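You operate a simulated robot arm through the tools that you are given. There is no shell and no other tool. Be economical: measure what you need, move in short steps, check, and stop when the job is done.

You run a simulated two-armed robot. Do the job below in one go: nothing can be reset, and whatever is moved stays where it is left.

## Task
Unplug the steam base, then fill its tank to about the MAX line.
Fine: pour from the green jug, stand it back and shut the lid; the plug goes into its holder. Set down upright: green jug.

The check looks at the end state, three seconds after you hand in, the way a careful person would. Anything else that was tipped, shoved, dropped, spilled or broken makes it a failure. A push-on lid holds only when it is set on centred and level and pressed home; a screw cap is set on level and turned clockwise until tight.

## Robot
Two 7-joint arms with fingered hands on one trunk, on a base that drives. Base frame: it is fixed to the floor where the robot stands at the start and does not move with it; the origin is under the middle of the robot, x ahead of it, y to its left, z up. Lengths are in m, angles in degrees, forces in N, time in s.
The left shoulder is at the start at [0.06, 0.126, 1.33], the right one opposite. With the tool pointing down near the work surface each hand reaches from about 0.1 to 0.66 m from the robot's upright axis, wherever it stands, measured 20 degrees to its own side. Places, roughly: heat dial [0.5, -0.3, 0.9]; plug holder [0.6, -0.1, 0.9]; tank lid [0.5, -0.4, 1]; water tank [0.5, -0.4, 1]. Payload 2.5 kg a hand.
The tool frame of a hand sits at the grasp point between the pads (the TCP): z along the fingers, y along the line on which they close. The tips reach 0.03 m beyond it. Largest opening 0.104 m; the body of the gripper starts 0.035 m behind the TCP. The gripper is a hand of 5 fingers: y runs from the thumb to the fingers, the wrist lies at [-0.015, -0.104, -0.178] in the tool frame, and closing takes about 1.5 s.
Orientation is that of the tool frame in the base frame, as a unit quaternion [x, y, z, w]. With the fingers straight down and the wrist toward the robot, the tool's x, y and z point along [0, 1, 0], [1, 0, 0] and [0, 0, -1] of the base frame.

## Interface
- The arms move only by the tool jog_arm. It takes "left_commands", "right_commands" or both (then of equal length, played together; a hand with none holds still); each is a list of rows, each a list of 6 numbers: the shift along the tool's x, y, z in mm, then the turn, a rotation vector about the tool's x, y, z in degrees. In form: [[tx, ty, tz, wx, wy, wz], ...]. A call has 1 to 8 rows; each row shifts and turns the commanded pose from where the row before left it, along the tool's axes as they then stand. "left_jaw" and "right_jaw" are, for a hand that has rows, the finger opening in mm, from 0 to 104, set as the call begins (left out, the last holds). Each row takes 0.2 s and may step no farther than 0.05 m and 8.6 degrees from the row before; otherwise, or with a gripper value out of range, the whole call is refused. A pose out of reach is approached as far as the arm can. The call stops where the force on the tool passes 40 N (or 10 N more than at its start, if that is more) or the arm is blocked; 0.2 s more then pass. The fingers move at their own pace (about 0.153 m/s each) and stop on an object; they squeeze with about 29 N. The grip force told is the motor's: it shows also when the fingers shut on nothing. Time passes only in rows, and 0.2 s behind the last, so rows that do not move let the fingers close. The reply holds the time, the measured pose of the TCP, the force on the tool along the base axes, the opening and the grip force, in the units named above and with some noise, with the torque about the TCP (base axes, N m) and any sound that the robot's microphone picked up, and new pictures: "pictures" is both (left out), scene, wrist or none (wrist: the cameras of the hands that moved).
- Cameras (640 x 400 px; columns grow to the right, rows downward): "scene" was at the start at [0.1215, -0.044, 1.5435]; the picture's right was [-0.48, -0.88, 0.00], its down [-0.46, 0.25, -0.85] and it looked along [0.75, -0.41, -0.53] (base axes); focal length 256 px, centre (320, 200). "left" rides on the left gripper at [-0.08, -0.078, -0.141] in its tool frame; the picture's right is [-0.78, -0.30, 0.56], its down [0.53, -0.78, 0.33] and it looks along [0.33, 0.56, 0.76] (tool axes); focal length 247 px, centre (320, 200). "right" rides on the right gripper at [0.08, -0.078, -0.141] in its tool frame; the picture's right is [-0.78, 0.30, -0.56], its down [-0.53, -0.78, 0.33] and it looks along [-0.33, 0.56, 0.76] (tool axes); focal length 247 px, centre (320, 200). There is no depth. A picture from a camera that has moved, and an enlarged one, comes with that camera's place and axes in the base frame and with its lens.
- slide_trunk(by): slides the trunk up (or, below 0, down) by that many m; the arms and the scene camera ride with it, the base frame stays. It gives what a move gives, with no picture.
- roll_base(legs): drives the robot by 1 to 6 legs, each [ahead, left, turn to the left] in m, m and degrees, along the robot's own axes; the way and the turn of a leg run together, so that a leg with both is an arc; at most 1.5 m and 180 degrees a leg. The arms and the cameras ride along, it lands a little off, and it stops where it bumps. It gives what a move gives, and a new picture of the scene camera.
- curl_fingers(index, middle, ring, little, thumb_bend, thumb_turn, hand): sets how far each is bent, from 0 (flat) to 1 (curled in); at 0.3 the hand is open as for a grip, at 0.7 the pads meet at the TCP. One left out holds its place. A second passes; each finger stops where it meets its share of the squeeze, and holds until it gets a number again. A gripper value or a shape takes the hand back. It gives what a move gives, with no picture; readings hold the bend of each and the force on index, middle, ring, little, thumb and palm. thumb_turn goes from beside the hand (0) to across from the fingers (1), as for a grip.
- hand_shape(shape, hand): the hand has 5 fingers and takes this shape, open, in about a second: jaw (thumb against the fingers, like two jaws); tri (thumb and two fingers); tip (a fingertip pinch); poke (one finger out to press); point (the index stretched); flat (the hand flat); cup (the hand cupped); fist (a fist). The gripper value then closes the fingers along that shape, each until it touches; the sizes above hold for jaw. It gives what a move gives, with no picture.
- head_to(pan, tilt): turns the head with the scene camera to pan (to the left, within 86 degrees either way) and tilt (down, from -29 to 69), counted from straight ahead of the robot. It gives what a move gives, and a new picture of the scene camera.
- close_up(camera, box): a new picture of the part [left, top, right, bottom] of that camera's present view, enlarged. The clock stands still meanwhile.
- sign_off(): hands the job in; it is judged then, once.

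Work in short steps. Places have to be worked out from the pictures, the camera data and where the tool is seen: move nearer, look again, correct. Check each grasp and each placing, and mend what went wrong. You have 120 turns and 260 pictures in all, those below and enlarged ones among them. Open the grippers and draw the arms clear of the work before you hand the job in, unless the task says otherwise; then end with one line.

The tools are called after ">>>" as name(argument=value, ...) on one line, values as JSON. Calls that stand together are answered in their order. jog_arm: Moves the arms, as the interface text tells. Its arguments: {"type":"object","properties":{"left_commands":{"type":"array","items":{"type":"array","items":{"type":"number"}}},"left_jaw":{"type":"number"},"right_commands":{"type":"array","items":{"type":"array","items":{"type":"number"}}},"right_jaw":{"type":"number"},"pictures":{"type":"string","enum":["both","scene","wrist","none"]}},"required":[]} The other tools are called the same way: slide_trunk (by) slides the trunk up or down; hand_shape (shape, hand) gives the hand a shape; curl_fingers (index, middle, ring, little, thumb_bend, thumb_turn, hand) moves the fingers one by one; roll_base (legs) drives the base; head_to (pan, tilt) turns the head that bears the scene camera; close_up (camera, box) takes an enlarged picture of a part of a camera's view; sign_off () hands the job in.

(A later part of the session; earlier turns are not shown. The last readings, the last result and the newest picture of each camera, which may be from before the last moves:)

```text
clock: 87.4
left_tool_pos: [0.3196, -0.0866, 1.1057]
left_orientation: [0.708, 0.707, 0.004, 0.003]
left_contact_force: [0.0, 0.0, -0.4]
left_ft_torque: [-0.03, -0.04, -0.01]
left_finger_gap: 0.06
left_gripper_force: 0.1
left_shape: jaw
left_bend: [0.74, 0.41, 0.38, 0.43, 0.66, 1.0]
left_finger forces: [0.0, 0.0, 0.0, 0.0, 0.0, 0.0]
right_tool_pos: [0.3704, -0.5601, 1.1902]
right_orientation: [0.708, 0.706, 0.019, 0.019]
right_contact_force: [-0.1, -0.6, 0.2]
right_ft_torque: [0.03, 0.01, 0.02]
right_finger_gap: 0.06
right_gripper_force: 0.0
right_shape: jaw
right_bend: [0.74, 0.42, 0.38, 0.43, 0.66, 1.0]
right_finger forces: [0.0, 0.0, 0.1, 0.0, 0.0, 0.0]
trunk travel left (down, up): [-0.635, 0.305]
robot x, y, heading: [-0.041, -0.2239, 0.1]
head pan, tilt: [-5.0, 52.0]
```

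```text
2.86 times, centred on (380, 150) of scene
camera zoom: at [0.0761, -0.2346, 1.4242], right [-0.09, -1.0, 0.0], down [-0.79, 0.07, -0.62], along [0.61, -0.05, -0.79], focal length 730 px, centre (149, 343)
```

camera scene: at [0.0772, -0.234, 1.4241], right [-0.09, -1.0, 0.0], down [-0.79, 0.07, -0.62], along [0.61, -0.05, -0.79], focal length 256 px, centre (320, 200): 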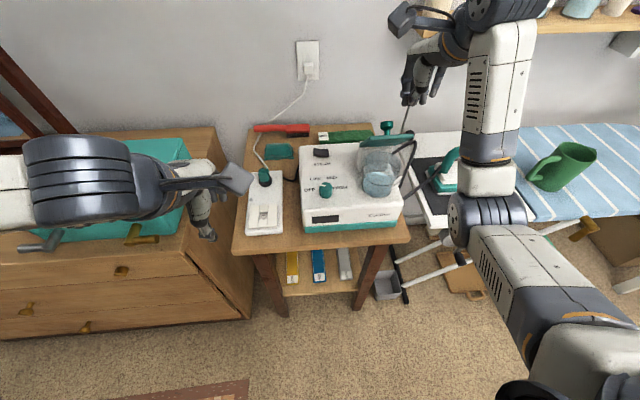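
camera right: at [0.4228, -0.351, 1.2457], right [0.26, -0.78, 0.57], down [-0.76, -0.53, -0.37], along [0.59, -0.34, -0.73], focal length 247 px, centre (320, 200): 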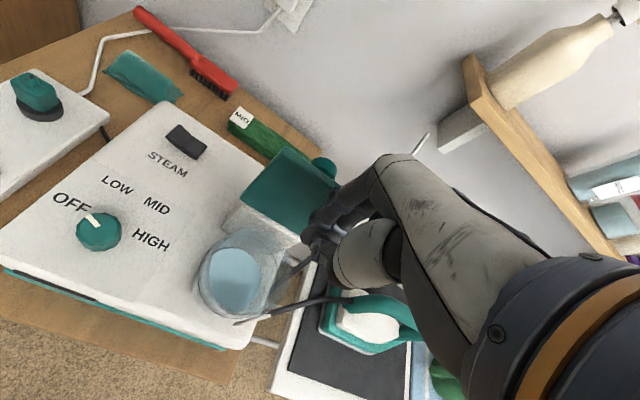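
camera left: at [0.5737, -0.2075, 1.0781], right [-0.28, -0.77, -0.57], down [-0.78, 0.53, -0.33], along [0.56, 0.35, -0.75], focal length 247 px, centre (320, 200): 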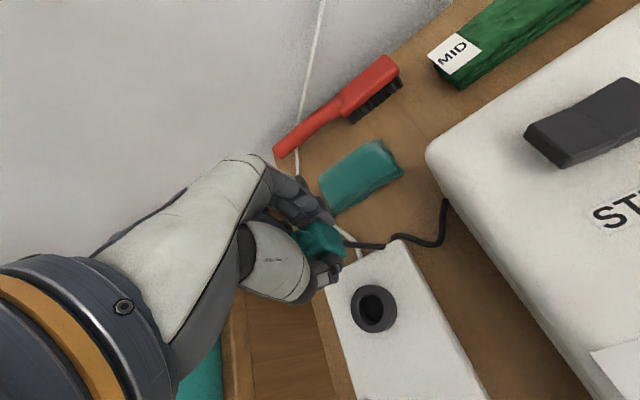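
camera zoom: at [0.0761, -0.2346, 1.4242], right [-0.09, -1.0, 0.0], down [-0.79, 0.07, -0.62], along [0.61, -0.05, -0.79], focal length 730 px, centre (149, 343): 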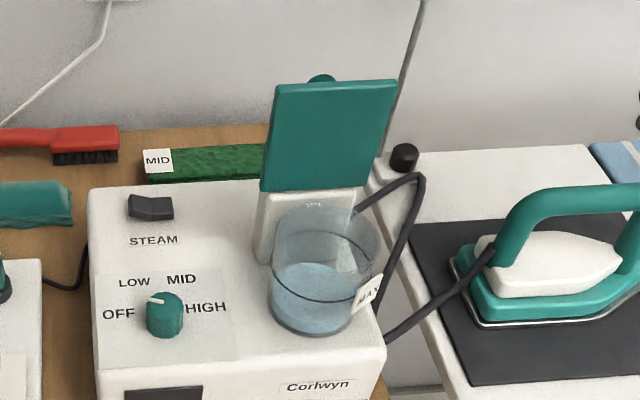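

The lid stays open; the rim centre is about (0.5025,−0.416), radius 0.043. Now I drive right 0.75 m to bring the left arm to the jug.

>>> roll_base(legs=[[-0.05, 0, 0], [0, -0.75, 0]])

>>> head_to(pan=5, tilt=45)

```text
clock: 92.0
left_tool_pos: [0.2729, -0.836, 1.1046]
left_orientation: [0.707, 0.707, 0.004, 0.003]
left_contact_force: [-0.5, -0.3, 0.4]
left_ft_torque: [0.01, 0.0, 0.05]
left_finger_gap: 0.06
left_gripper_force: 0.0
left_shape: jaw
left_bend: [0.74, 0.41, 0.38, 0.43, 0.66, 1.0]
left_finger forces: [0.0, 0.0, 0.0, 0.0, 0.0, 0.0]
right_tool_pos: [0.3229, -1.3095, 1.19]
right_orientation: [0.708, 0.706, 0.019, 0.018]
right_contact_force: [-0.1, -0.5, -0.4]
right_ft_torque: [0.0, 0.01, 0.01]
right_finger_gap: 0.0598
right_gripper_force: 0.0
right_shape: jaw
right_bend: [0.74, 0.42, 0.38, 0.43, 0.66, 1.0]
right_finger forces: [0.1, 0.1, 0.0, 0.0, 0.0, 0.0]
trunk travel left (down, up): [-0.635, 0.305]
robot x, y, heading: [-0.0906, -0.9762, 0.4]
head pan, tilt: [-5.0, 52.0]
camera scene: at [0.0275, -0.9838, 1.4242], right [-0.08, -1.0, 0.0], down [-0.79, 0.07, -0.62], along [0.61, -0.05, -0.79], focal length 256 px, centre (320, 200)
```

scene: 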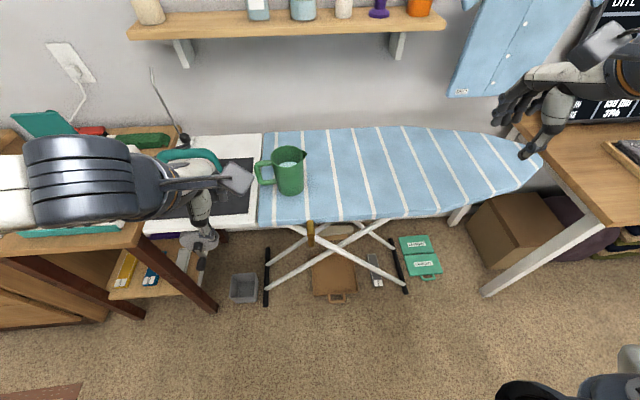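

```text
clock: 92.7
left_tool_pos: [0.272, -0.8353, 1.1062]
left_orientation: [0.707, 0.707, 0.004, 0.003]
left_contact_force: [-0.6, -0.3, -0.2]
left_ft_torque: [0.0, -0.04, 0.01]
left_finger_gap: 0.0597
left_gripper_force: 0.1
left_shape: jaw
left_bend: [0.74, 0.41, 0.38, 0.43, 0.66, 1.0]
left_finger forces: [0.0, 0.0, 0.0, 0.0, 0.1, 0.0]
right_tool_pos: [0.3233, -1.3099, 1.1908]
right_orientation: [0.707, 0.706, 0.019, 0.019]
right_contact_force: [0.1, 0.2, -0.3]
right_ft_torque: [0.0, 0.01, 0.0]
right_finger_gap: 0.0599
right_gripper_force: 0.0
right_shape: jaw
right_bend: [0.74, 0.42, 0.38, 0.43, 0.66, 1.0]
right_finger forces: [0.1, 0.0, 0.1, 0.0, 0.0, 0.2]
trunk travel left (down, up): [-0.635, 0.305]
robot x, y, heading: [-0.0943, -0.9773, -0.2]
head pan, tilt: [5.0, 45.0]
camera scene: at [0.0336, -0.9698, 1.4337], right [0.09, -1.0, 0.0], down [-0.7, -0.06, -0.71], along [0.7, 0.06, -0.71], focal length 256 px, centre (320, 200)
```

scene: 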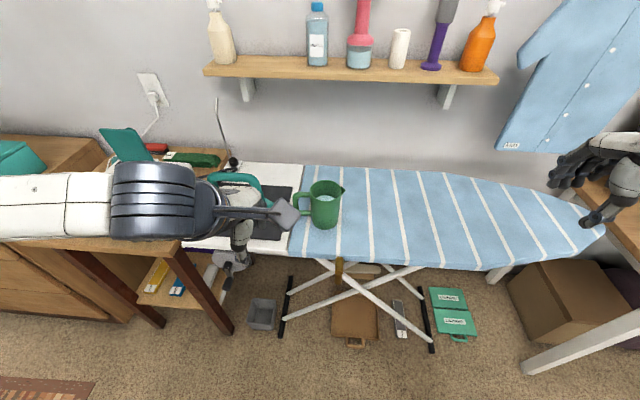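

I zoom on the jug and get its precise pose.

>>> close_up(camera="scene", box=[275, 160, 375, 250])

>>> close_up(camera="left", box=[300, 0, 640, 240])

```text
4.44 times, centred on (325, 205) of scene
camera zoom: at [0.0336, -0.9698, 1.4337], right [0.09, -1.0, 0.0], down [-0.7, -0.06, -0.71], along [0.7, 0.06, -0.71], focal length 1136 px, centre (298, 178)
```

zoom: 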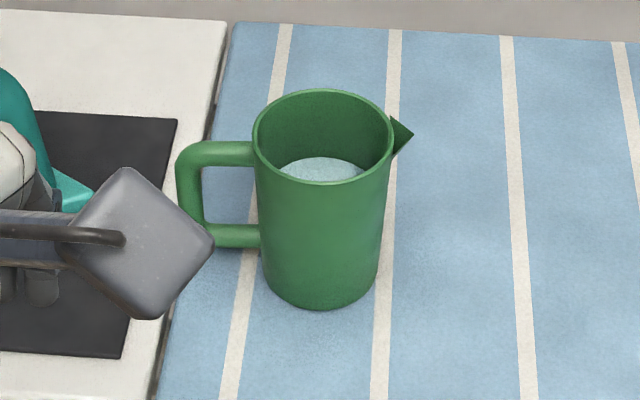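

```text
1.67 times, centred on (470, 120) of left
camera zoom: at [0.1927, -0.9163, 1.2456], right [-0.29, -0.78, -0.56], down [-0.77, 0.54, -0.34], along [0.56, 0.34, -0.76], focal length 412 px, centre (70, 333)
```

zoom: 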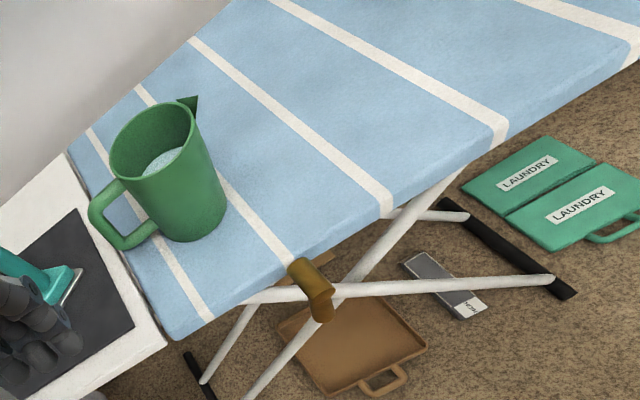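

Jug rim centre is (0.511,−0.942), top ≈0.98, diameter 0.08, handle top near the rim. I'll use the right hand from above (fingers along x), which can tilt naturally toward −y, so I reposition the base.

>>> roll_base(legs=[[0, 0.22, 0], [0.08, 0, 0]])

```text
clock: 95.1
left_tool_pos: [0.3519, -0.6164, 1.1056]
left_orientation: [0.708, 0.707, 0.004, 0.002]
left_contact_force: [0.3, 0.1, 0.2]
left_ft_torque: [-0.01, -0.01, -0.03]
left_finger_gap: 0.0598
left_gripper_force: 0.1
left_shape: jaw
left_bend: [0.74, 0.41, 0.38, 0.43, 0.66, 1.0]
left_finger forces: [0.0, 0.1, 0.0, 0.1, 0.1, 0.0]
right_tool_pos: [0.4011, -1.0906, 1.1901]
right_orientation: [0.708, 0.705, 0.018, 0.019]
right_contact_force: [0.1, -0.1, -0.4]
right_ft_torque: [0.01, 0.01, -0.02]
right_finger_gap: 0.0598
right_gripper_force: 0.0
right_shape: jaw
right_bend: [0.74, 0.42, 0.38, 0.43, 0.66, 1.0]
right_finger forces: [0.0, 0.0, 0.1, 0.0, 0.0, 0.0]
trunk travel left (down, up): [-0.635, 0.305]
robot x, y, heading: [-0.0092, -0.7548, 0.1]
head pan, tilt: [5.0, 45.0]
camera scene: at [0.1132, -0.75, 1.4337], right [0.09, -1.0, 0.0], down [-0.7, -0.06, -0.71], along [0.7, 0.06, -0.71], focal length 256 px, centre (320, 200)
```

scene: 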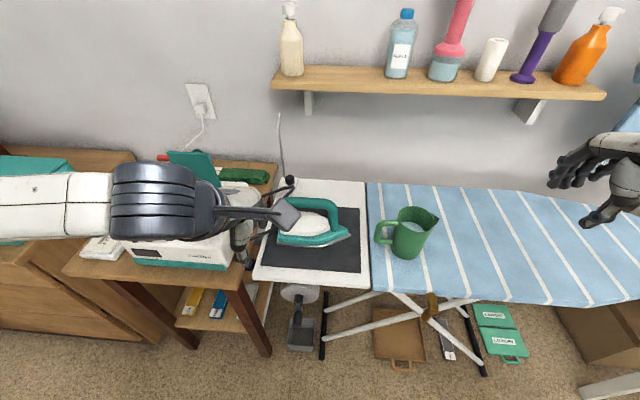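

I open the right hand, level it, and move above the jug.

>>> jog_arm(right_commands=[[0, 0, 0, 3.1, 0, 0], [33, 22, 20, 0, 0, 0], [33, 22, 20, 0, 0, 0], [33, 22, 20, 0, 0, 0], [33, 22, 20, 0, 0, 0], [33, 22, 20, 0, 0, 0], [0, 0, 0, 0, 0, 0]], right_jaw=104, pictures="wrist")

>>> close_up(camera="scene", box=[350, 160, 470, 280])

>>> close_up(camera="left", box=[340, 0, 640, 200])

```text
clock: 96.7
left_tool_pos: [0.3509, -0.6173, 1.1058]
left_orientation: [0.708, 0.706, 0.004, 0.003]
left_contact_force: [-1.0, -0.3, 0.1]
left_ft_torque: [-0.02, 0.01, 0.0]
left_finger_gap: 0.0597
left_gripper_force: 0.1
left_shape: jaw
left_bend: [0.74, 0.41, 0.38, 0.43, 0.66, 1.0]
left_finger forces: [0.0, 0.1, 0.0, 0.1, 0.0, 0.0]
right_tool_pos: [0.51, -0.926, 1.0893]
right_orientation: [0.709, 0.705, 0.0, 0.0]
right_contact_force: [-0.2, 0.6, 0.4]
right_ft_torque: [0.04, -0.02, 0.01]
right_finger_gap: 0.104
right_gripper_force: 0.0
right_shape: jaw
right_bend: [0.3, 0.3, 0.3, 0.3, 0.3, 0.98]
right_finger forces: [0.0, 0.0, 0.0, 0.0, 0.0, 0.0]
trunk travel left (down, up): [-0.635, 0.305]
robot x, y, heading: [-0.0104, -0.7562, -0.2]
head pan, tilt: [5.0, 45.0]
camera right: at [0.4334, -0.8451, 1.2321], right [0.29, -0.78, 0.56], down [-0.78, -0.53, -0.33], along [0.55, -0.34, -0.76], focal length 247 px, centre (320, 200)
```

right: 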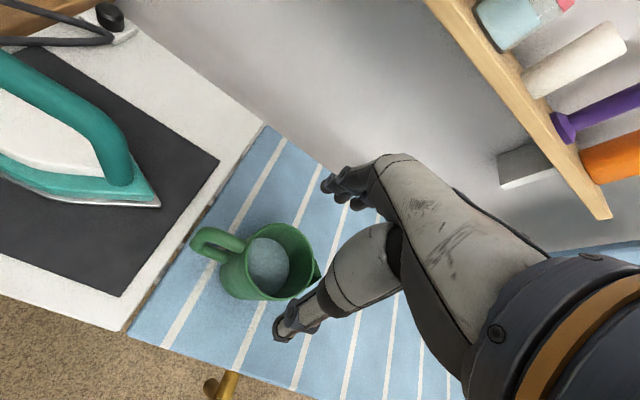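

```text
3.33 times, centred on (410, 220) of scene
camera zoom: at [0.112, -0.7502, 1.4338], right [0.09, -1.0, 0.0], down [-0.7, -0.06, -0.71], along [0.7, 0.06, -0.71], focal length 852 px, centre (20, 133)
```

zoom: 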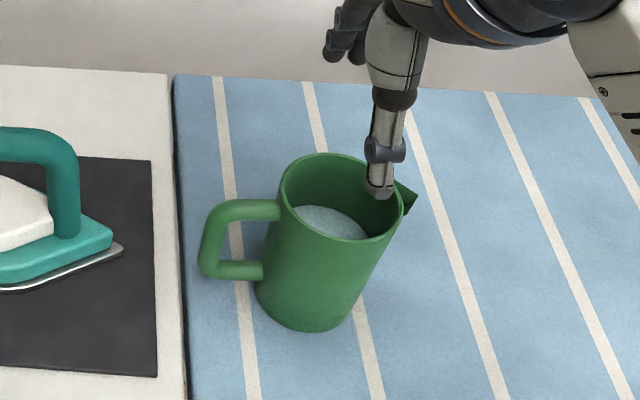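

```text
2.00 times, centred on (490, 100) of left
camera zoom: at [0.2713, -0.697, 1.2458], right [-0.29, -0.77, -0.56], down [-0.77, 0.54, -0.34], along [0.56, 0.33, -0.76], focal length 494 px, centre (-20, 400)
```

zoom: 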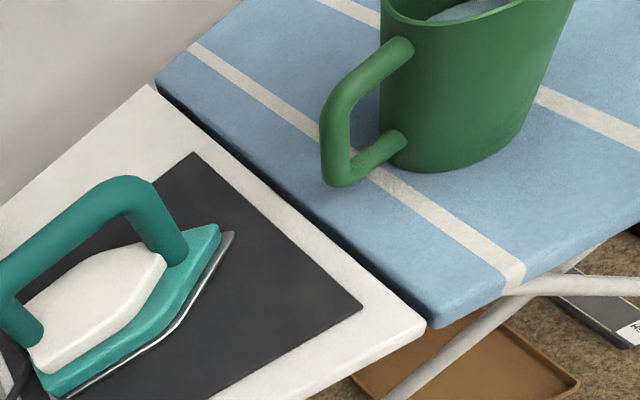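

The jug centre is (0.514,−0.941). I nudge and descend with the fingers straddling the body, checking midway.

>>> jog_arm(right_commands=[[2, 2, 30, 0, 0, 0], [0, 0, 30, 0, 0, 0], [0, 0, 25, 0, 0, 0], [0, 0, 0, 0, 0, 0]], pictures="wrist")

>>> close_up(camera="scene", box=[350, 160, 470, 280])

>>> close_up(camera="right", box=[180, 140, 400, 340])

```text
clock: 97.7
left_tool_pos: [0.3497, -0.6146, 1.1053]
left_orientation: [0.707, 0.707, 0.004, 0.003]
left_contact_force: [0.0, -0.4, -0.7]
left_ft_torque: [-0.02, 0.0, 0.04]
left_finger_gap: 0.0598
left_gripper_force: 0.2
left_shape: jaw
left_bend: [0.74, 0.41, 0.38, 0.43, 0.66, 1.0]
left_finger forces: [0.0, 0.1, 0.1, 0.1, 0.0, 0.0]
right_tool_pos: [0.5128, -0.9244, 1.0045]
right_orientation: [0.709, 0.705, 0.0, 0.0]
right_contact_force: [-0.4, -0.6, -0.4]
right_ft_torque: [-0.03, -0.01, 0.02]
right_finger_gap: 0.1038
right_gripper_force: 0.1
right_shape: jaw
right_bend: [0.3, 0.3, 0.3, 0.3, 0.3, 0.98]
right_finger forces: [0.0, 0.1, 0.0, 0.0, 0.0, 0.1]
trunk travel left (down, up): [-0.635, 0.305]
robot x, y, heading: [-0.0136, -0.7578, 0.0]
head pan, tilt: [5.0, 45.0]
camera right: at [0.4357, -0.843, 1.1473], right [0.29, -0.78, 0.56], down [-0.78, -0.53, -0.33], along [0.55, -0.34, -0.76], focal length 247 px, centre (320, 200)
```

right: 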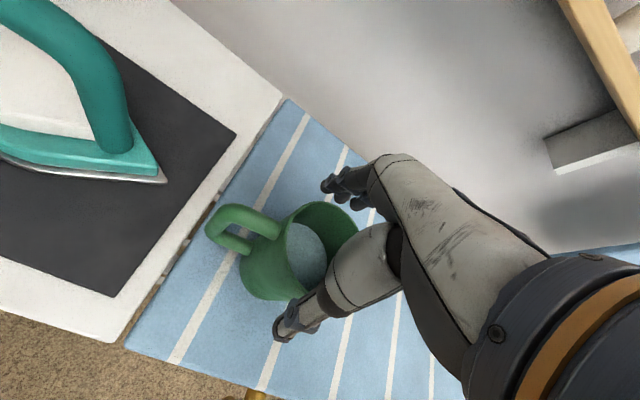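

```text
3.33 times, centred on (410, 220) of scene
camera zoom: at [0.1123, -0.7499, 1.4338], right [0.09, -1.0, 0.0], down [-0.7, -0.06, -0.71], along [0.7, 0.06, -0.71], focal length 852 px, centre (20, 133)
```

zoom: 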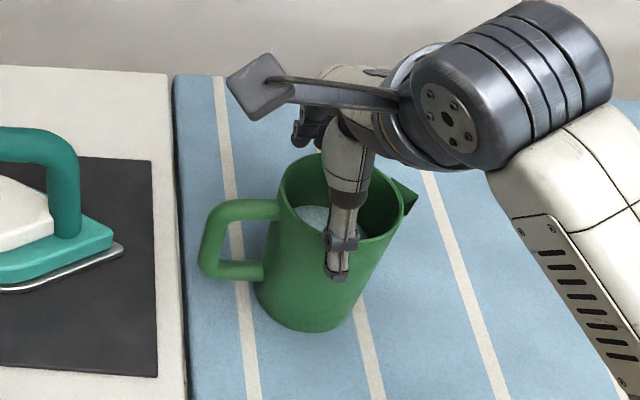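

```text
2.00 times, centred on (290, 240) of right
camera zoom: at [0.4357, -0.843, 1.1473], right [0.29, -0.78, 0.56], down [-0.78, -0.53, -0.33], along [0.55, -0.34, -0.76], focal length 494 px, centre (380, 120)
```

zoom: 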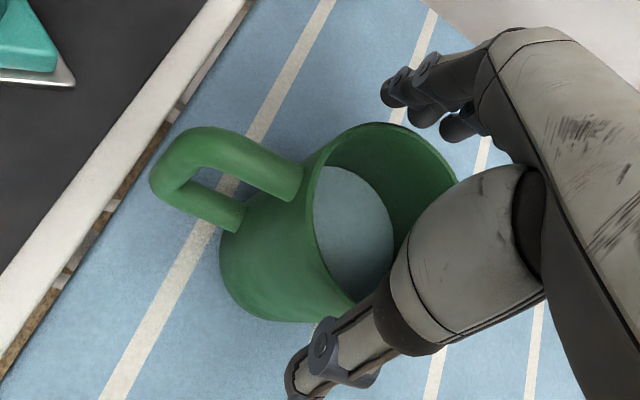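

The thumb base slopes inward, so I stop at TCP z≈0.975 with the rim well inside the grip, then close.

>>> jog_arm(right_commands=[[0, -3, 15, 0, 0, 0], [0, 0, 12, 0, 0, 0], [0, 0, 0, 0, 0, 0]], pictures="none")

>>> close_up(camera="right", box=[180, 140, 400, 340])

>>> close_up(camera="scene", box=[350, 160, 470, 280])

```text
clock: 98.5
left_tool_pos: [0.3494, -0.6166, 1.1047]
left_orientation: [0.708, 0.706, 0.004, 0.003]
left_contact_force: [-0.4, -0.9, 0.2]
left_ft_torque: [-0.01, 0.02, -0.01]
left_finger_gap: 0.0597
left_gripper_force: 0.0
left_shape: jaw
left_bend: [0.74, 0.41, 0.38, 0.43, 0.66, 1.0]
left_finger forces: [0.0, 0.0, 0.0, 0.0, 0.1, 0.1]
right_tool_pos: [0.5104, -0.9242, 0.9791]
right_orientation: [0.709, 0.705, 0.001, 0.0]
right_contact_force: [0.3, 0.1, 1.0]
right_ft_torque: [-0.02, -0.05, 0.01]
right_finger_gap: 0.1038
right_gripper_force: 0.1
right_shape: jaw
right_bend: [0.3, 0.3, 0.3, 0.3, 0.3, 0.98]
right_finger forces: [0.6, 0.0, 0.1, 0.0, 0.1, 0.0]
trunk travel left (down, up): [-0.635, 0.305]
robot x, y, heading: [-0.0128, -0.7583, 0.1]
head pan, tilt: [5.0, 45.0]
```

```text
2.00 times, centred on (290, 240) of right
camera zoom: at [0.4333, -0.8434, 1.1206], right [0.29, -0.78, 0.56], down [-0.78, -0.53, -0.33], along [0.55, -0.34, -0.76], focal length 494 px, centre (380, 120)
```

zoom: 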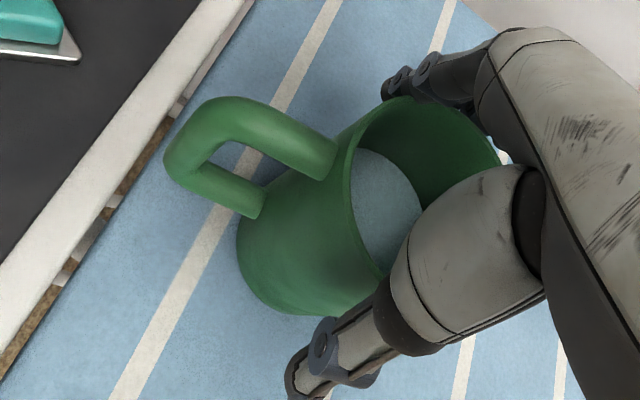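

```text
3.33 times, centred on (410, 220) of scene
camera zoom: at [0.1122, -0.7499, 1.4338], right [0.09, -1.0, 0.0], down [-0.7, -0.06, -0.71], along [0.7, 0.06, -0.71], focal length 852 px, centre (20, 133)
```

zoom: 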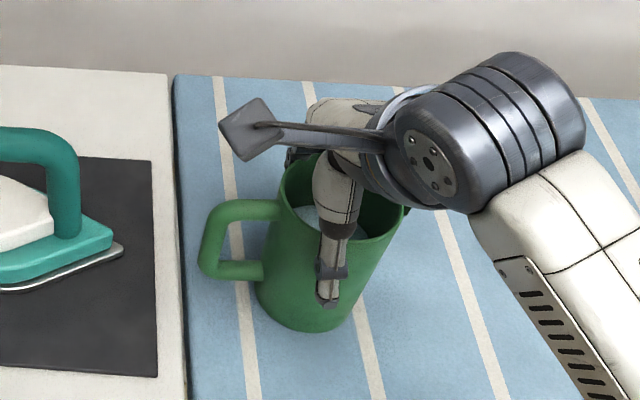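

The fingers straddle the jug. I close.

>>> jog_arm(right_commands=[[0, 0, 0, 0, 0, 0], [0, 0, 0, 0, 0, 0], [0, 0, 0, 0, 0, 0], [0, 0, 0, 0, 0, 0], [0, 0, 0, 0, 0, 0], [0, 0, 0, 0, 0, 0]], right_jaw=0, pictures="none")

>>> close_up(camera="right", box=[180, 140, 400, 340])

>>> close_up(camera="scene", box=[350, 160, 470, 280])

```text
clock: 99.9
left_tool_pos: [0.3498, -0.6158, 1.1052]
left_orientation: [0.708, 0.706, 0.004, 0.002]
left_contact_force: [0.2, 0.7, -0.6]
left_ft_torque: [0.01, 0.0, 0.0]
left_finger_gap: 0.0598
left_gripper_force: 0.0
left_shape: jaw
left_bend: [0.74, 0.41, 0.38, 0.43, 0.66, 1.0]
left_finger forces: [0.0, 0.0, 0.0, 0.1, 0.0, 0.0]
right_tool_pos: [0.5097, -0.9247, 0.9786]
right_orientation: [0.708, 0.706, 0.0, -0.001]
right_contact_force: [-0.4, 0.3, -0.1]
right_ft_torque: [-0.02, 0.15, 0.0]
right_finger_gap: 0.0701
right_gripper_force: 28.9
right_shape: jaw
right_bend: [0.35, 0.32, 0.31, 0.33, 0.71, 1.0]
right_finger forces: [15.6, 6.4, 3.6, 0.2, 26.1, 0.0]
trunk travel left (down, up): [-0.635, 0.305]
robot x, y, heading: [-0.013, -0.7533, 0.1]
head pan, tilt: [5.0, 45.0]
```

```text
2.00 times, centred on (290, 240) of right
camera zoom: at [0.4331, -0.8433, 1.1206], right [0.29, -0.78, 0.56], down [-0.78, -0.53, -0.33], along [0.55, -0.34, -0.76], focal length 494 px, centre (380, 120)
```

zoom: 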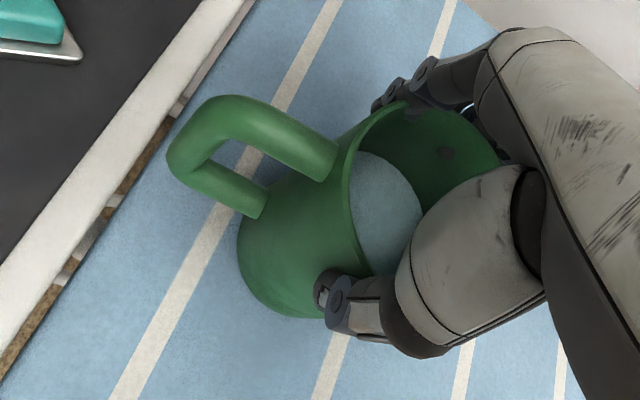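

```text
3.33 times, centred on (410, 220) of scene
camera zoom: at [0.1122, -0.7499, 1.4338], right [0.09, -1.0, 0.0], down [-0.7, -0.06, -0.71], along [0.7, 0.06, -0.71], focal length 852 px, centre (20, 133)
```

zoom: 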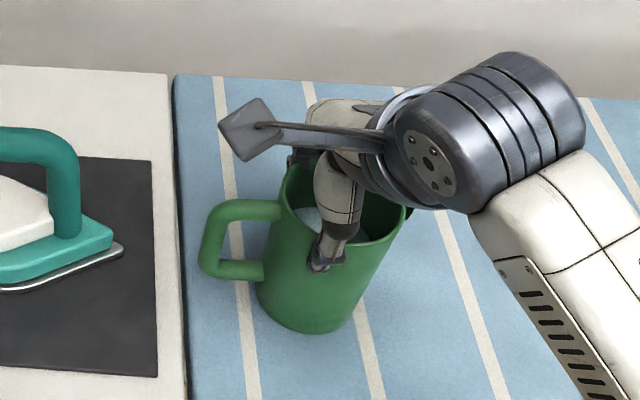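

The grip is biased toward the handle side (index dominant), so I reopen, shift 11 mm toward −y, and regrip on the diameter.

>>> jog_arm(right_commands=[[0, 0, 0, 0, 0, 0], [0, 0, 0, 0, 0, 0], [0, 0, 0, 0, 0, 0], [-6, 0, 0, 0, 0, 0], [-5, 0, 0, 0, 0, 0], [0, 0, 0, 0, 0, 0]], right_jaw=104, pictures="none")

>>> jog_arm(right_commands=[[0, 0, 2, 0, 0, 0], [0, 0, 0, 0, 0, 0], [0, 0, 0, 0, 0, 0], [0, 0, 0, 0, 0, 0], [0, 0, 0, 0, 0, 0], [0, 0, 0, 0, 0, 0]], right_jaw=0, pictures="none")

>>> close_up(camera="right", box=[180, 140, 400, 340])

```text
clock: 101.3
left_tool_pos: [0.3504, -0.6163, 1.1062]
left_orientation: [0.707, 0.707, 0.003, 0.002]
left_contact_force: [0.4, -0.5, -0.5]
left_ft_torque: [0.0, 0.01, 0.01]
left_finger_gap: 0.0597
left_gripper_force: 0.0
left_shape: jaw
left_bend: [0.74, 0.41, 0.38, 0.43, 0.66, 1.0]
left_finger forces: [0.0, 0.0, 0.0, 0.1, 0.1, 0.0]
right_tool_pos: [0.5095, -0.9339, 0.9779]
right_orientation: [0.709, 0.705, 0.0, 0.0]
right_contact_force: [0.9, 1.6, 0.5]
right_ft_torque: [0.02, -0.01, 0.02]
right_finger_gap: 0.1037
right_gripper_force: 0.0
right_shape: jaw
right_bend: [0.3, 0.3, 0.3, 0.3, 0.3, 0.98]
right_finger forces: [0.9, 0.1, 0.0, 0.0, 0.0, 0.0]
trunk travel left (down, up): [-0.635, 0.305]
robot x, y, heading: [-0.0082, -0.7584, -0.0]
head pan, tilt: [5.0, 45.0]
```

```text
clock: 102.7
left_tool_pos: [0.351, -0.6153, 1.1048]
left_orientation: [0.708, 0.707, 0.003, 0.002]
left_contact_force: [-0.1, -0.6, -0.7]
left_ft_torque: [0.0, -0.01, 0.0]
left_finger_gap: 0.06
left_gripper_force: 0.1
left_shape: jaw
left_bend: [0.74, 0.41, 0.38, 0.43, 0.66, 1.0]
left_finger forces: [0.0, 0.0, 0.0, 0.0, 0.0, 0.1]
right_tool_pos: [0.5102, -0.9357, 0.9769]
right_orientation: [0.708, 0.706, 0.001, 0.001]
right_contact_force: [0.5, 0.8, 4.5]
right_ft_torque: [0.03, 0.2, -0.04]
right_finger_gap: 0.0744
right_gripper_force: 29.0
right_shape: jaw
right_bend: [0.33, 0.33, 0.33, 0.33, 0.67, 1.0]
right_finger forces: [18.2, 7.6, 0.8, 0.0, 23.8, 0.0]
trunk travel left (down, up): [-0.635, 0.305]
robot x, y, heading: [-0.0097, -0.7565, 0.1]
head pan, tilt: [5.0, 45.0]
```

```text
2.00 times, centred on (290, 240) of right
camera zoom: at [0.4331, -0.8538, 1.1193], right [0.29, -0.78, 0.56], down [-0.78, -0.53, -0.33], along [0.56, -0.34, -0.76], focal length 494 px, centre (380, 120)
```

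zoom: 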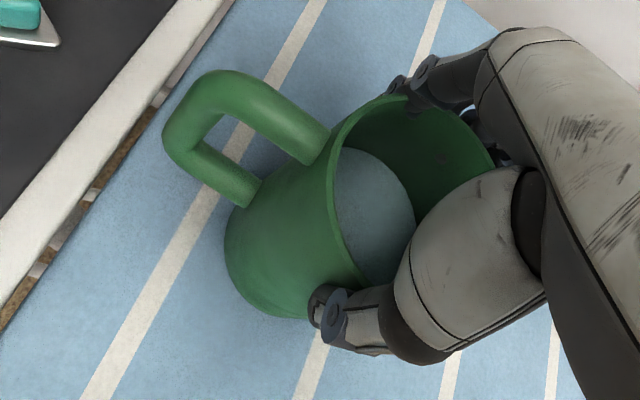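

Better centred. I lift a little and check that it holds level.

>>> jog_arm(right_commands=[[0, 0, -5, 0, 0, 0], [0, 0, -10, 0, 0, 0], [0, 0, -10, 0, 0, 0], [0, 0, 0, 0, 0, 0]], pictures="wrist")

>>> close_up(camera="scene", box=[350, 160, 470, 280])

```text
clock: 103.7
left_tool_pos: [0.3505, -0.6166, 1.1049]
left_orientation: [0.708, 0.707, 0.004, 0.002]
left_contact_force: [0.3, 0.4, 0.1]
left_ft_torque: [-0.05, 0.01, -0.03]
left_finger_gap: 0.0598
left_gripper_force: 0.1
left_shape: jaw
left_bend: [0.74, 0.41, 0.38, 0.43, 0.66, 1.0]
left_finger forces: [0.0, 0.0, 0.1, 0.0, 0.0, 0.0]
right_tool_pos: [0.5109, -0.9356, 1.001]
right_orientation: [0.709, 0.705, 0.0, -0.001]
right_contact_force: [-0.2, 0.2, -4.0]
right_ft_torque: [-0.05, 0.01, -0.01]
right_finger_gap: 0.0745
right_gripper_force: 29.4
right_shape: jaw
right_bend: [0.33, 0.33, 0.33, 0.33, 0.67, 1.0]
right_finger forces: [17.8, 7.7, 0.9, 0.0, 24.4, 0.0]
trunk travel left (down, up): [-0.635, 0.305]
robot x, y, heading: [-0.0089, -0.7571, -0.0]
head pan, tilt: [5.0, 45.0]
camera right: at [0.4333, -0.8541, 1.1441], right [0.29, -0.78, 0.56], down [-0.78, -0.53, -0.33], along [0.55, -0.34, -0.76], focal length 247 px, centre (320, 200)
```

right: 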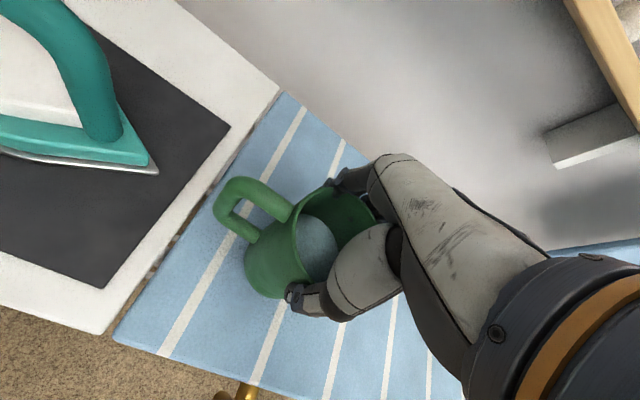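

```text
3.33 times, centred on (410, 220) of scene
camera zoom: at [0.1127, -0.75, 1.4337], right [0.09, -1.0, 0.0], down [-0.7, -0.06, -0.71], along [0.7, 0.06, -0.71], focal length 852 px, centre (20, 133)
```

zoom: 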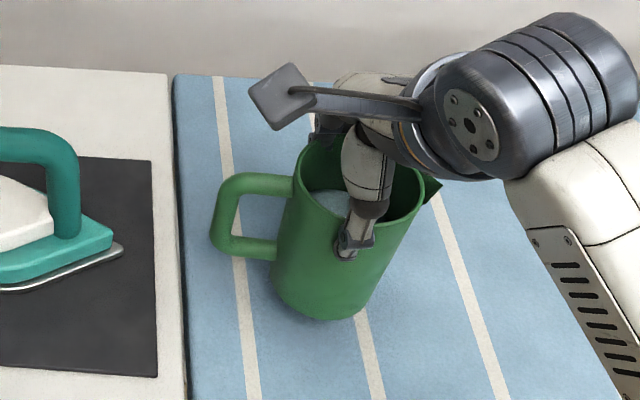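

The jug is held level (about 4 N). I raise it slowly to clear everything and also tuck the left hand back.

>>> jog_arm(right_commands=[[0, 0, -30, 0, 0, 0], [0, 0, -30, 0, 0, 0], [0, 0, -30, 0, 0, 0], [0, 0, -30, 0, 0, 0], [0, 0, -30, 0, 0, 0], [0, 0, -30, 0, 0, 0], [0, -20, -20, 0, 0, 0], [0, 0, 0, 0, 0, 0]], left_commands=[[15, -15, -15, 0, 0, 0], [15, -15, -15, 0, 0, 0], [15, -15, -15, 0, 0, 0], [15, -10, -15, 0, 0, 0], [15, -10, -15, 0, 0, 0], [15, -10, -15, 0, 0, 0], [0, 0, 0, 0, 0, 0], [0, 0, 0, 0, 0, 0]], pictures="scene")

```text
clock: 105.5
left_tool_pos: [0.3019, -0.5279, 1.2046]
left_orientation: [0.708, 0.706, 0.003, 0.002]
left_contact_force: [0.7, 0.5, -0.8]
left_ft_torque: [-0.01, 0.02, -0.02]
left_finger_gap: 0.0599
left_gripper_force: 0.0
left_shape: jaw
left_bend: [0.74, 0.41, 0.38, 0.43, 0.66, 1.0]
left_finger forces: [0.0, 0.0, 0.0, 0.0, 0.1, 0.0]
left hand out of reach, approached as far as the arm can: row 1, 2, 3
right_tool_pos: [0.49, -0.9351, 1.2017]
right_orientation: [0.709, 0.706, -0.001, 0.0]
right_contact_force: [0.2, 0.8, -4.5]
right_ft_torque: [-0.01, 0.02, 0.05]
right_finger_gap: 0.0743
right_gripper_force: 28.6
right_shape: jaw
right_bend: [0.34, 0.33, 0.33, 0.33, 0.67, 1.0]
right_finger forces: [17.9, 7.5, 1.1, 0.0, 24.3, 0.0]
trunk travel left (down, up): [-0.635, 0.305]
robot x, y, heading: [-0.0139, -0.7552, -0.0]
head pan, tilt: [5.0, 45.0]
camera scene: at [0.113, -0.7497, 1.4337], right [0.09, -1.0, 0.0], down [-0.7, -0.06, -0.71], along [0.7, 0.06, -0.71], focal length 256 px, centre (320, 200)
```

scene: 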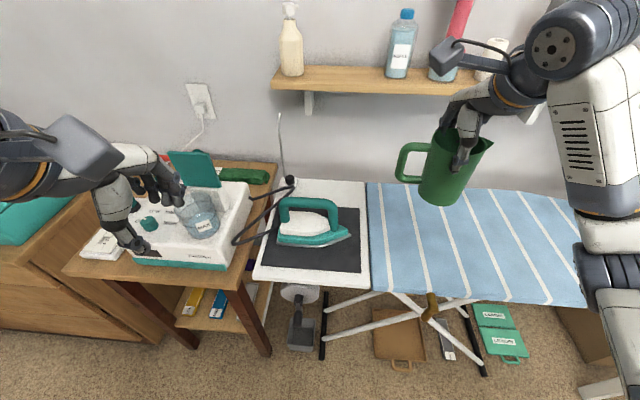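

I drive left 0.325 m carrying the jug high.

>>> roll_base(legs=[[0, 0.325, 0]])

>>> head_to(pan=0, tilt=40)

```text
clock: 107.6
left_tool_pos: [0.3016, -0.203, 1.2052]
left_orientation: [0.708, 0.706, 0.003, 0.003]
left_contact_force: [0.1, 0.0, 0.9]
left_ft_torque: [-0.01, 0.03, 0.01]
left_finger_gap: 0.0599
left_gripper_force: 0.0
left_shape: jaw
left_bend: [0.74, 0.41, 0.38, 0.43, 0.66, 1.0]
left_finger forces: [0.0, 0.0, 0.0, 0.1, 0.0, 0.0]
right_tool_pos: [0.4902, -0.6102, 1.2014]
right_orientation: [0.709, 0.705, -0.001, 0.001]
right_contact_force: [0.1, -0.5, -4.2]
right_ft_torque: [-0.08, 0.05, 0.01]
right_finger_gap: 0.0744
right_gripper_force: 29.0
right_shape: jaw
right_bend: [0.34, 0.33, 0.33, 0.33, 0.67, 1.0]
right_finger forces: [17.6, 7.6, 1.1, 0.0, 24.2, 0.0]
trunk travel left (down, up): [-0.635, 0.305]
robot x, y, heading: [-0.0101, -0.4337, -0.5]
head pan, tilt: [5.0, 45.0]
camera scene: at [0.1128, -0.4244, 1.4337], right [0.09, -1.0, 0.0], down [-0.7, -0.06, -0.71], along [0.7, 0.06, -0.71], focal length 256 px, centre (320, 200)
```

scene: 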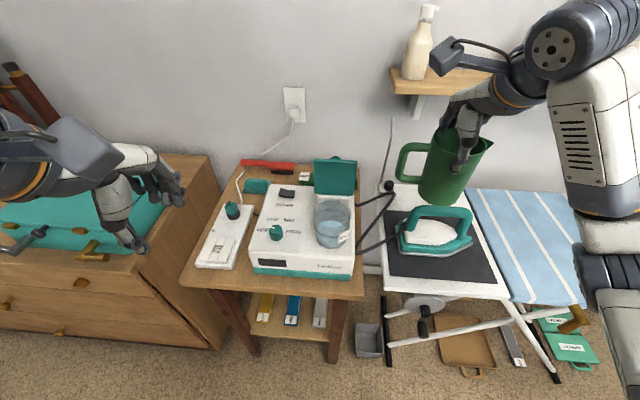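

```text
clock: 108.3
left_tool_pos: [0.3018, -0.2034, 1.206]
left_orientation: [0.709, 0.706, 0.005, 0.002]
left_contact_force: [0.6, 0.2, 0.0]
left_ft_torque: [0.01, -0.03, 0.02]
left_finger_gap: 0.0601
left_gripper_force: 0.1
left_shape: jaw
left_bend: [0.74, 0.41, 0.38, 0.43, 0.66, 1.0]
left_finger forces: [0.0, 0.1, 0.1, 0.1, 0.0, 0.0]
right_tool_pos: [0.4902, -0.6116, 1.2018]
right_orientation: [0.709, 0.705, 0.0, -0.001]
right_contact_force: [-0.3, 0.2, -2.9]
right_ft_torque: [0.01, 0.03, -0.03]
right_finger_gap: 0.0741
right_gripper_force: 28.7
right_shape: jaw
right_bend: [0.34, 0.33, 0.33, 0.33, 0.67, 1.0]
right_finger forces: [17.7, 7.5, 1.2, 0.1, 24.2, 0.0]
trunk travel left (down, up): [-0.635, 0.305]
robot x, y, heading: [-0.0137, -0.4322, -0.0]
head pan, tilt: [0.0, 40.0]
camera scene: at [0.1168, -0.4321, 1.441], right [0.0, -1.0, 0.0], down [-0.64, 0.0, -0.77], along [0.77, 0.0, -0.64], focal length 256 px, centre (320, 200)
```

scene: 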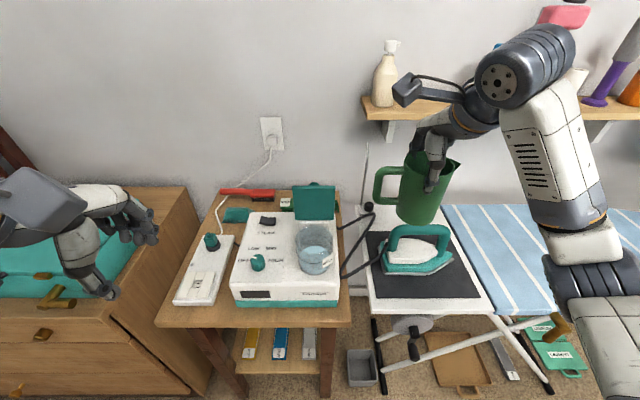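

I zoom in to verify the spout tip position relative to the hand.

>>> close_up(camera="scene", box=[360, 130, 480, 240])

>>> close_up(camera="scene", box=[280, 170, 360, 300])

```text
3.64 times, centred on (420, 185) of scene
camera zoom: at [0.1168, -0.4321, 1.441], right [0.0, -1.0, 0.0], down [-0.64, 0.0, -0.77], along [0.77, 0.0, -0.64], focal length 929 px, centre (-44, 254)
```

zoom: 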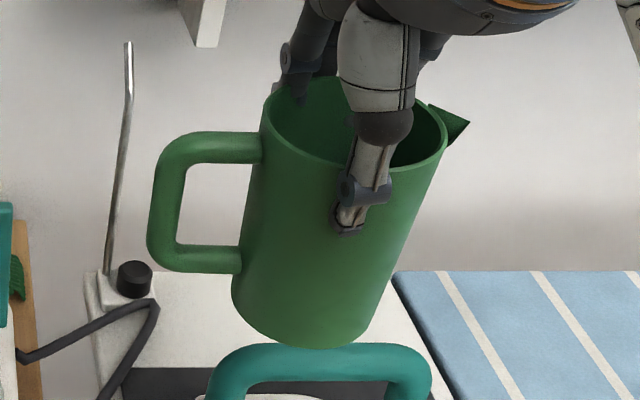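

```text
3.08 times, centred on (320, 235) of scene
camera zoom: at [0.1168, -0.4321, 1.441], right [0.0, -1.0, 0.0], down [-0.64, 0.0, -0.77], along [0.77, 0.0, -0.64], focal length 786 px, centre (320, 92)
```

zoom: 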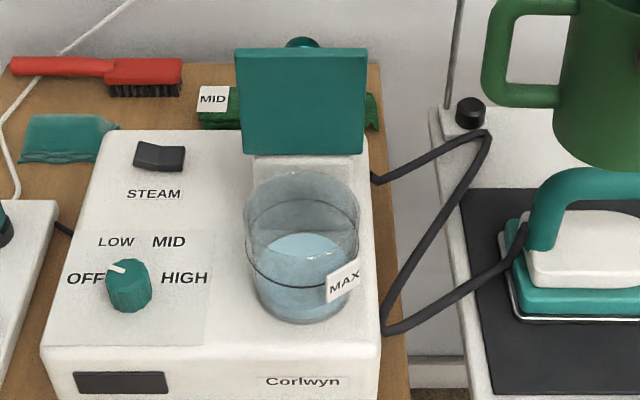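

Spout tip is at about (+7, −65 mm) from the TCP, level with it. I translate the upright jug left so the tip will be above the tank's left half, still high.

>>> jog_arm(right_commands=[[39, -1, 0, 0, 0, 0], [39, -1, 0, 0, 0, 0], [39, -1, 0, 0, 0, 0], [39, -1, 0, 0, 0, 0], [39, -1, 0, 0, 0, 0], [39, -1, 0, 0, 0, 0], [39, -1, 0, 0, 0, 0], [0, 0, 0, 0, 0, 0]], pictures="scene")

```text
clock: 110.1
left_tool_pos: [0.3014, -0.2041, 1.2052]
left_orientation: [0.709, 0.705, 0.003, 0.003]
left_contact_force: [0.4, -0.8, -0.3]
left_ft_torque: [0.02, -0.02, 0.0]
left_finger_gap: 0.06
left_gripper_force: 0.0
left_shape: jaw
left_bend: [0.74, 0.41, 0.38, 0.43, 0.66, 1.0]
left_finger forces: [0.0, 0.0, 0.0, 0.0, 0.0, 0.1]
right_tool_pos: [0.4838, -0.3389, 1.2012]
right_orientation: [0.709, 0.705, 0.001, 0.0]
right_contact_force: [-0.1, -0.5, -3.7]
right_ft_torque: [-0.05, 0.0, 0.01]
right_finger_gap: 0.0743
right_gripper_force: 28.7
right_shape: jaw
right_bend: [0.34, 0.33, 0.33, 0.33, 0.67, 1.0]
right_finger forces: [17.5, 7.4, 1.3, 0.0, 24.0, 0.0]
trunk travel left (down, up): [-0.635, 0.305]
robot x, y, heading: [-0.0107, -0.4325, -0.2]
head pan, tilt: [0.0, 40.0]
camera scene: at [0.1169, -0.4325, 1.441], right [0.0, -1.0, 0.0], down [-0.64, 0.0, -0.77], along [0.77, 0.0, -0.64], focal length 256 px, centre (320, 200)
```

scene: 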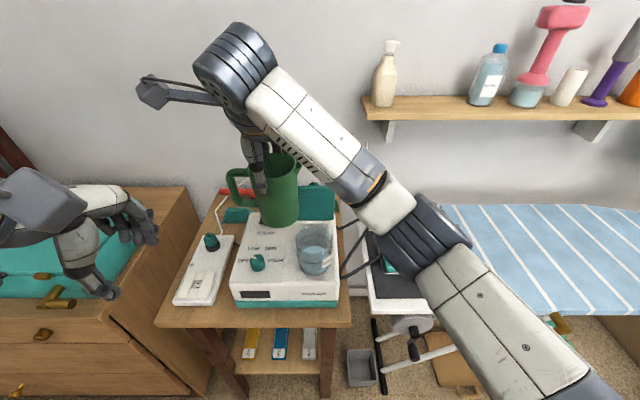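

The lip is now above the tank at about (0.491,−0.404,1.205). I tilt 40° about the lip while still high.

>>> jog_arm(right_commands=[[0, 0, -9.1, 0, 8, 0], [0, 0, -9.1, 0, 8, 0], [0, 0, -9.1, 0, 8, 0], [0, 0, -9.1, 0, 8, 0], [0, 0, -9.1, 0, 8, 0], [0, 0, 0, 0, 0, 0]], pictures="scene")

>>> close_up(camera="scene", box=[220, 120, 360, 300])

```text
clock: 111.5
left_tool_pos: [0.3019, -0.203, 1.2052]
left_orientation: [0.708, 0.706, 0.004, 0.002]
left_contact_force: [0.7, -0.4, -0.2]
left_ft_torque: [0.04, 0.01, 0.0]
left_finger_gap: 0.0597
left_gripper_force: 0.1
left_shape: jaw
left_bend: [0.74, 0.41, 0.38, 0.43, 0.66, 1.0]
left_finger forces: [0.0, 0.0, 0.2, 0.1, 0.0, 0.1]
right_tool_pos: [0.4829, -0.3494, 1.245]
right_orientation: [0.666, 0.662, 0.242, -0.242]
right_contact_force: [0.5, 0.0, -4.1]
right_ft_torque: [-0.17, 0.01, 0.03]
right_finger_gap: 0.0738
right_gripper_force: 29.0
right_shape: jaw
right_bend: [0.34, 0.33, 0.33, 0.33, 0.67, 1.0]
right_finger forces: [17.4, 7.3, 1.7, 0.0, 24.3, 0.0]
trunk travel left (down, up): [-0.635, 0.305]
robot x, y, heading: [-0.0085, -0.4284, -0.0]
head pan, tilt: [0.0, 40.0]
camera scene: at [0.1168, -0.4317, 1.441], right [0.0, -1.0, 0.0], down [-0.64, 0.0, -0.77], along [0.77, 0.0, -0.64], focal length 256 px, centre (320, 200)
```

scene: 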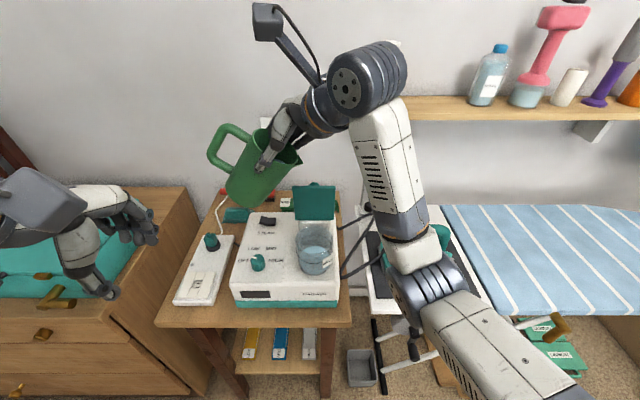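

```text
2.22 times, centred on (290, 210) of scene
camera zoom: at [0.1168, -0.4317, 1.441], right [0.0, -1.0, 0.0], down [-0.64, 0.0, -0.77], along [0.77, 0.0, -0.64], focal length 568 px, centre (387, 178)
```

zoom: 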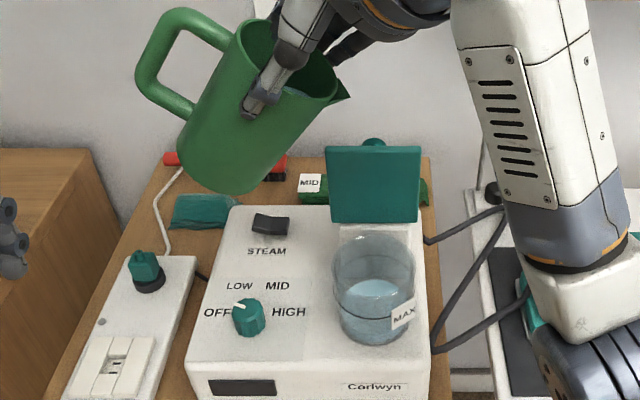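

Tilt and lip location look right. I lower the lip to about 1.10.

>>> jog_arm(right_commands=[[-23, 0, 27.6, 0, 0, 0], [-23, 0, 27.6, 0, 0, 0], [-22, 0, 26, 0, 0, 0], [0, 0, 0, 0, 0, 0]], pictures="none")

>>> close_up(camera="scene", box=[220, 120, 360, 300])

```text
clock: 112.5
left_tool_pos: [0.301, -0.2034, 1.2062]
left_orientation: [0.708, 0.706, 0.004, 0.002]
left_contact_force: [-0.7, -0.1, 0.1]
left_ft_torque: [-0.02, 0.03, 0.0]
left_finger_gap: 0.0598
left_gripper_force: 0.0
left_shape: jaw
left_bend: [0.74, 0.41, 0.38, 0.43, 0.66, 1.0]
left_finger forces: [0.1, 0.0, 0.0, 0.0, 0.1, 0.0]
right_tool_pos: [0.4835, -0.3506, 1.1383]
right_orientation: [0.666, 0.663, 0.242, -0.241]
right_contact_force: [0.3, -0.2, -3.9]
right_ft_torque: [-0.17, 0.01, 0.01]
right_finger_gap: 0.0739
right_gripper_force: 28.7
right_shape: jaw
right_bend: [0.34, 0.33, 0.33, 0.33, 0.67, 1.0]
right_finger forces: [17.4, 7.3, 2.0, 0.1, 24.4, 0.0]
trunk travel left (down, up): [-0.635, 0.305]
robot x, y, heading: [-0.0109, -0.4307, -0.3]
head pan, tilt: [0.0, 40.0]
```

```text
2.22 times, centred on (290, 210) of scene
camera zoom: at [0.1167, -0.4318, 1.441], right [0.0, -1.0, 0.0], down [-0.64, 0.0, -0.77], along [0.77, 0.0, -0.64], focal length 568 px, centre (387, 178)
```

zoom: 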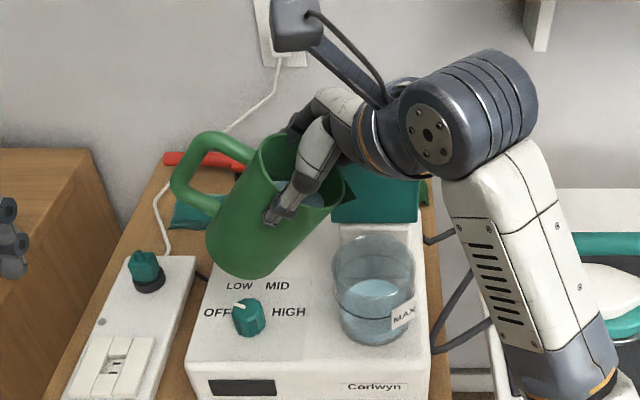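

Lip at (0.491,−0.404,1.107). I tilt on in smaller steps, lowering slightly, watching for flow.

>>> jog_arm(right_commands=[[-7, 0, 0.3, 0, 6, 0], [-7, 0, 0.3, 0, 6, 0], [0, 0, 0, 0, 0, 0]], pictures="none")

>>> close_up(camera="scene", box=[240, 150, 360, 300])

```text
clock: 113.3
left_tool_pos: [0.3006, -0.2034, 1.205]
left_orientation: [0.708, 0.706, 0.003, 0.002]
left_contact_force: [0.8, 0.0, 0.8]
left_ft_torque: [-0.01, 0.01, 0.01]
left_finger_gap: 0.0599
left_gripper_force: 0.0
left_shape: jaw
left_bend: [0.74, 0.41, 0.38, 0.43, 0.66, 1.0]
left_finger forces: [0.1, 0.0, 0.1, 0.0, 0.0, 0.0]
right_tool_pos: [0.4841, -0.3598, 1.1287]
right_orientation: [0.637, 0.634, 0.311, -0.309]
right_contact_force: [0.1, 0.8, -4.3]
right_ft_torque: [-0.22, 0.04, 0.02]
right_finger_gap: 0.0742
right_gripper_force: 29.2
right_shape: jaw
right_bend: [0.34, 0.33, 0.33, 0.33, 0.67, 1.0]
right_finger forces: [17.4, 7.3, 2.0, 0.0, 24.3, 0.0]
trunk travel left (down, up): [-0.635, 0.305]
robot x, y, heading: [-0.01, -0.4311, 0.0]
head pan, tilt: [0.0, 40.0]
```

```text
2.67 times, centred on (300, 225) of scene
camera zoom: at [0.1168, -0.4318, 1.441], right [0.0, -1.0, 0.0], down [-0.64, 0.0, -0.77], along [0.77, 0.0, -0.64], focal length 681 px, centre (373, 133)
```

zoom: 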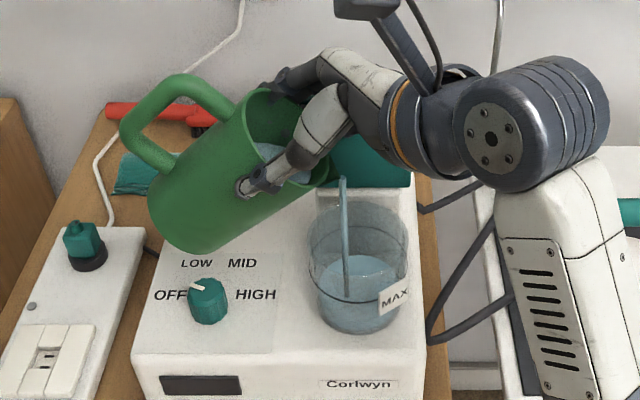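

Water flows into the tank. I hold and monitor.

>>> jog_arm(right_commands=[[0, 0, 0, 0, 0, 0], [0, 0, 0, 0, 0, 0], [0, 0, 0, 0, 0, 0]], pictures="none")

>>> close_up(camera="scene", box=[270, 180, 350, 290])

```text
clock: 114.1
left_tool_pos: [0.3014, -0.203, 1.2057]
left_orientation: [0.708, 0.706, 0.004, 0.002]
left_contact_force: [0.4, 0.9, 0.2]
left_ft_torque: [0.02, 0.0, 0.02]
left_finger_gap: 0.0596
left_gripper_force: 0.1
left_shape: jaw
left_bend: [0.74, 0.41, 0.38, 0.43, 0.66, 1.0]
left_finger forces: [0.0, 0.1, 0.1, 0.0, 0.1, 0.0]
right_tool_pos: [0.4841, -0.3601, 1.1295]
right_orientation: [0.638, 0.633, 0.31, -0.31]
right_contact_force: [0.3, -0.3, -3.7]
right_ft_torque: [-0.2, 0.05, -0.02]
right_finger_gap: 0.074
right_gripper_force: 29.0
right_shape: jaw
right_bend: [0.34, 0.33, 0.33, 0.33, 0.67, 1.0]
right_finger forces: [17.4, 7.2, 1.9, 0.0, 24.4, 0.1]
trunk travel left (down, up): [-0.635, 0.305]
robot x, y, heading: [-0.0121, -0.4303, 0.1]
head pan, tilt: [0.0, 40.0]
```

```text
3.64 times, centred on (310, 235) of scene
camera zoom: at [0.1168, -0.4319, 1.441], right [0.0, -1.0, 0.0], down [-0.64, 0.0, -0.77], along [0.77, 0.0, -0.64], focal length 929 px, centre (356, 73)
```

zoom: 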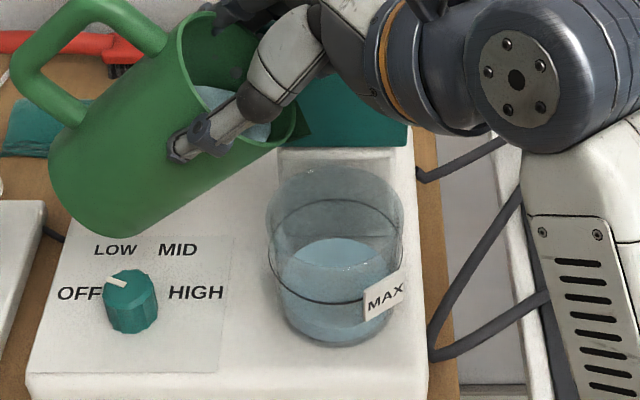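

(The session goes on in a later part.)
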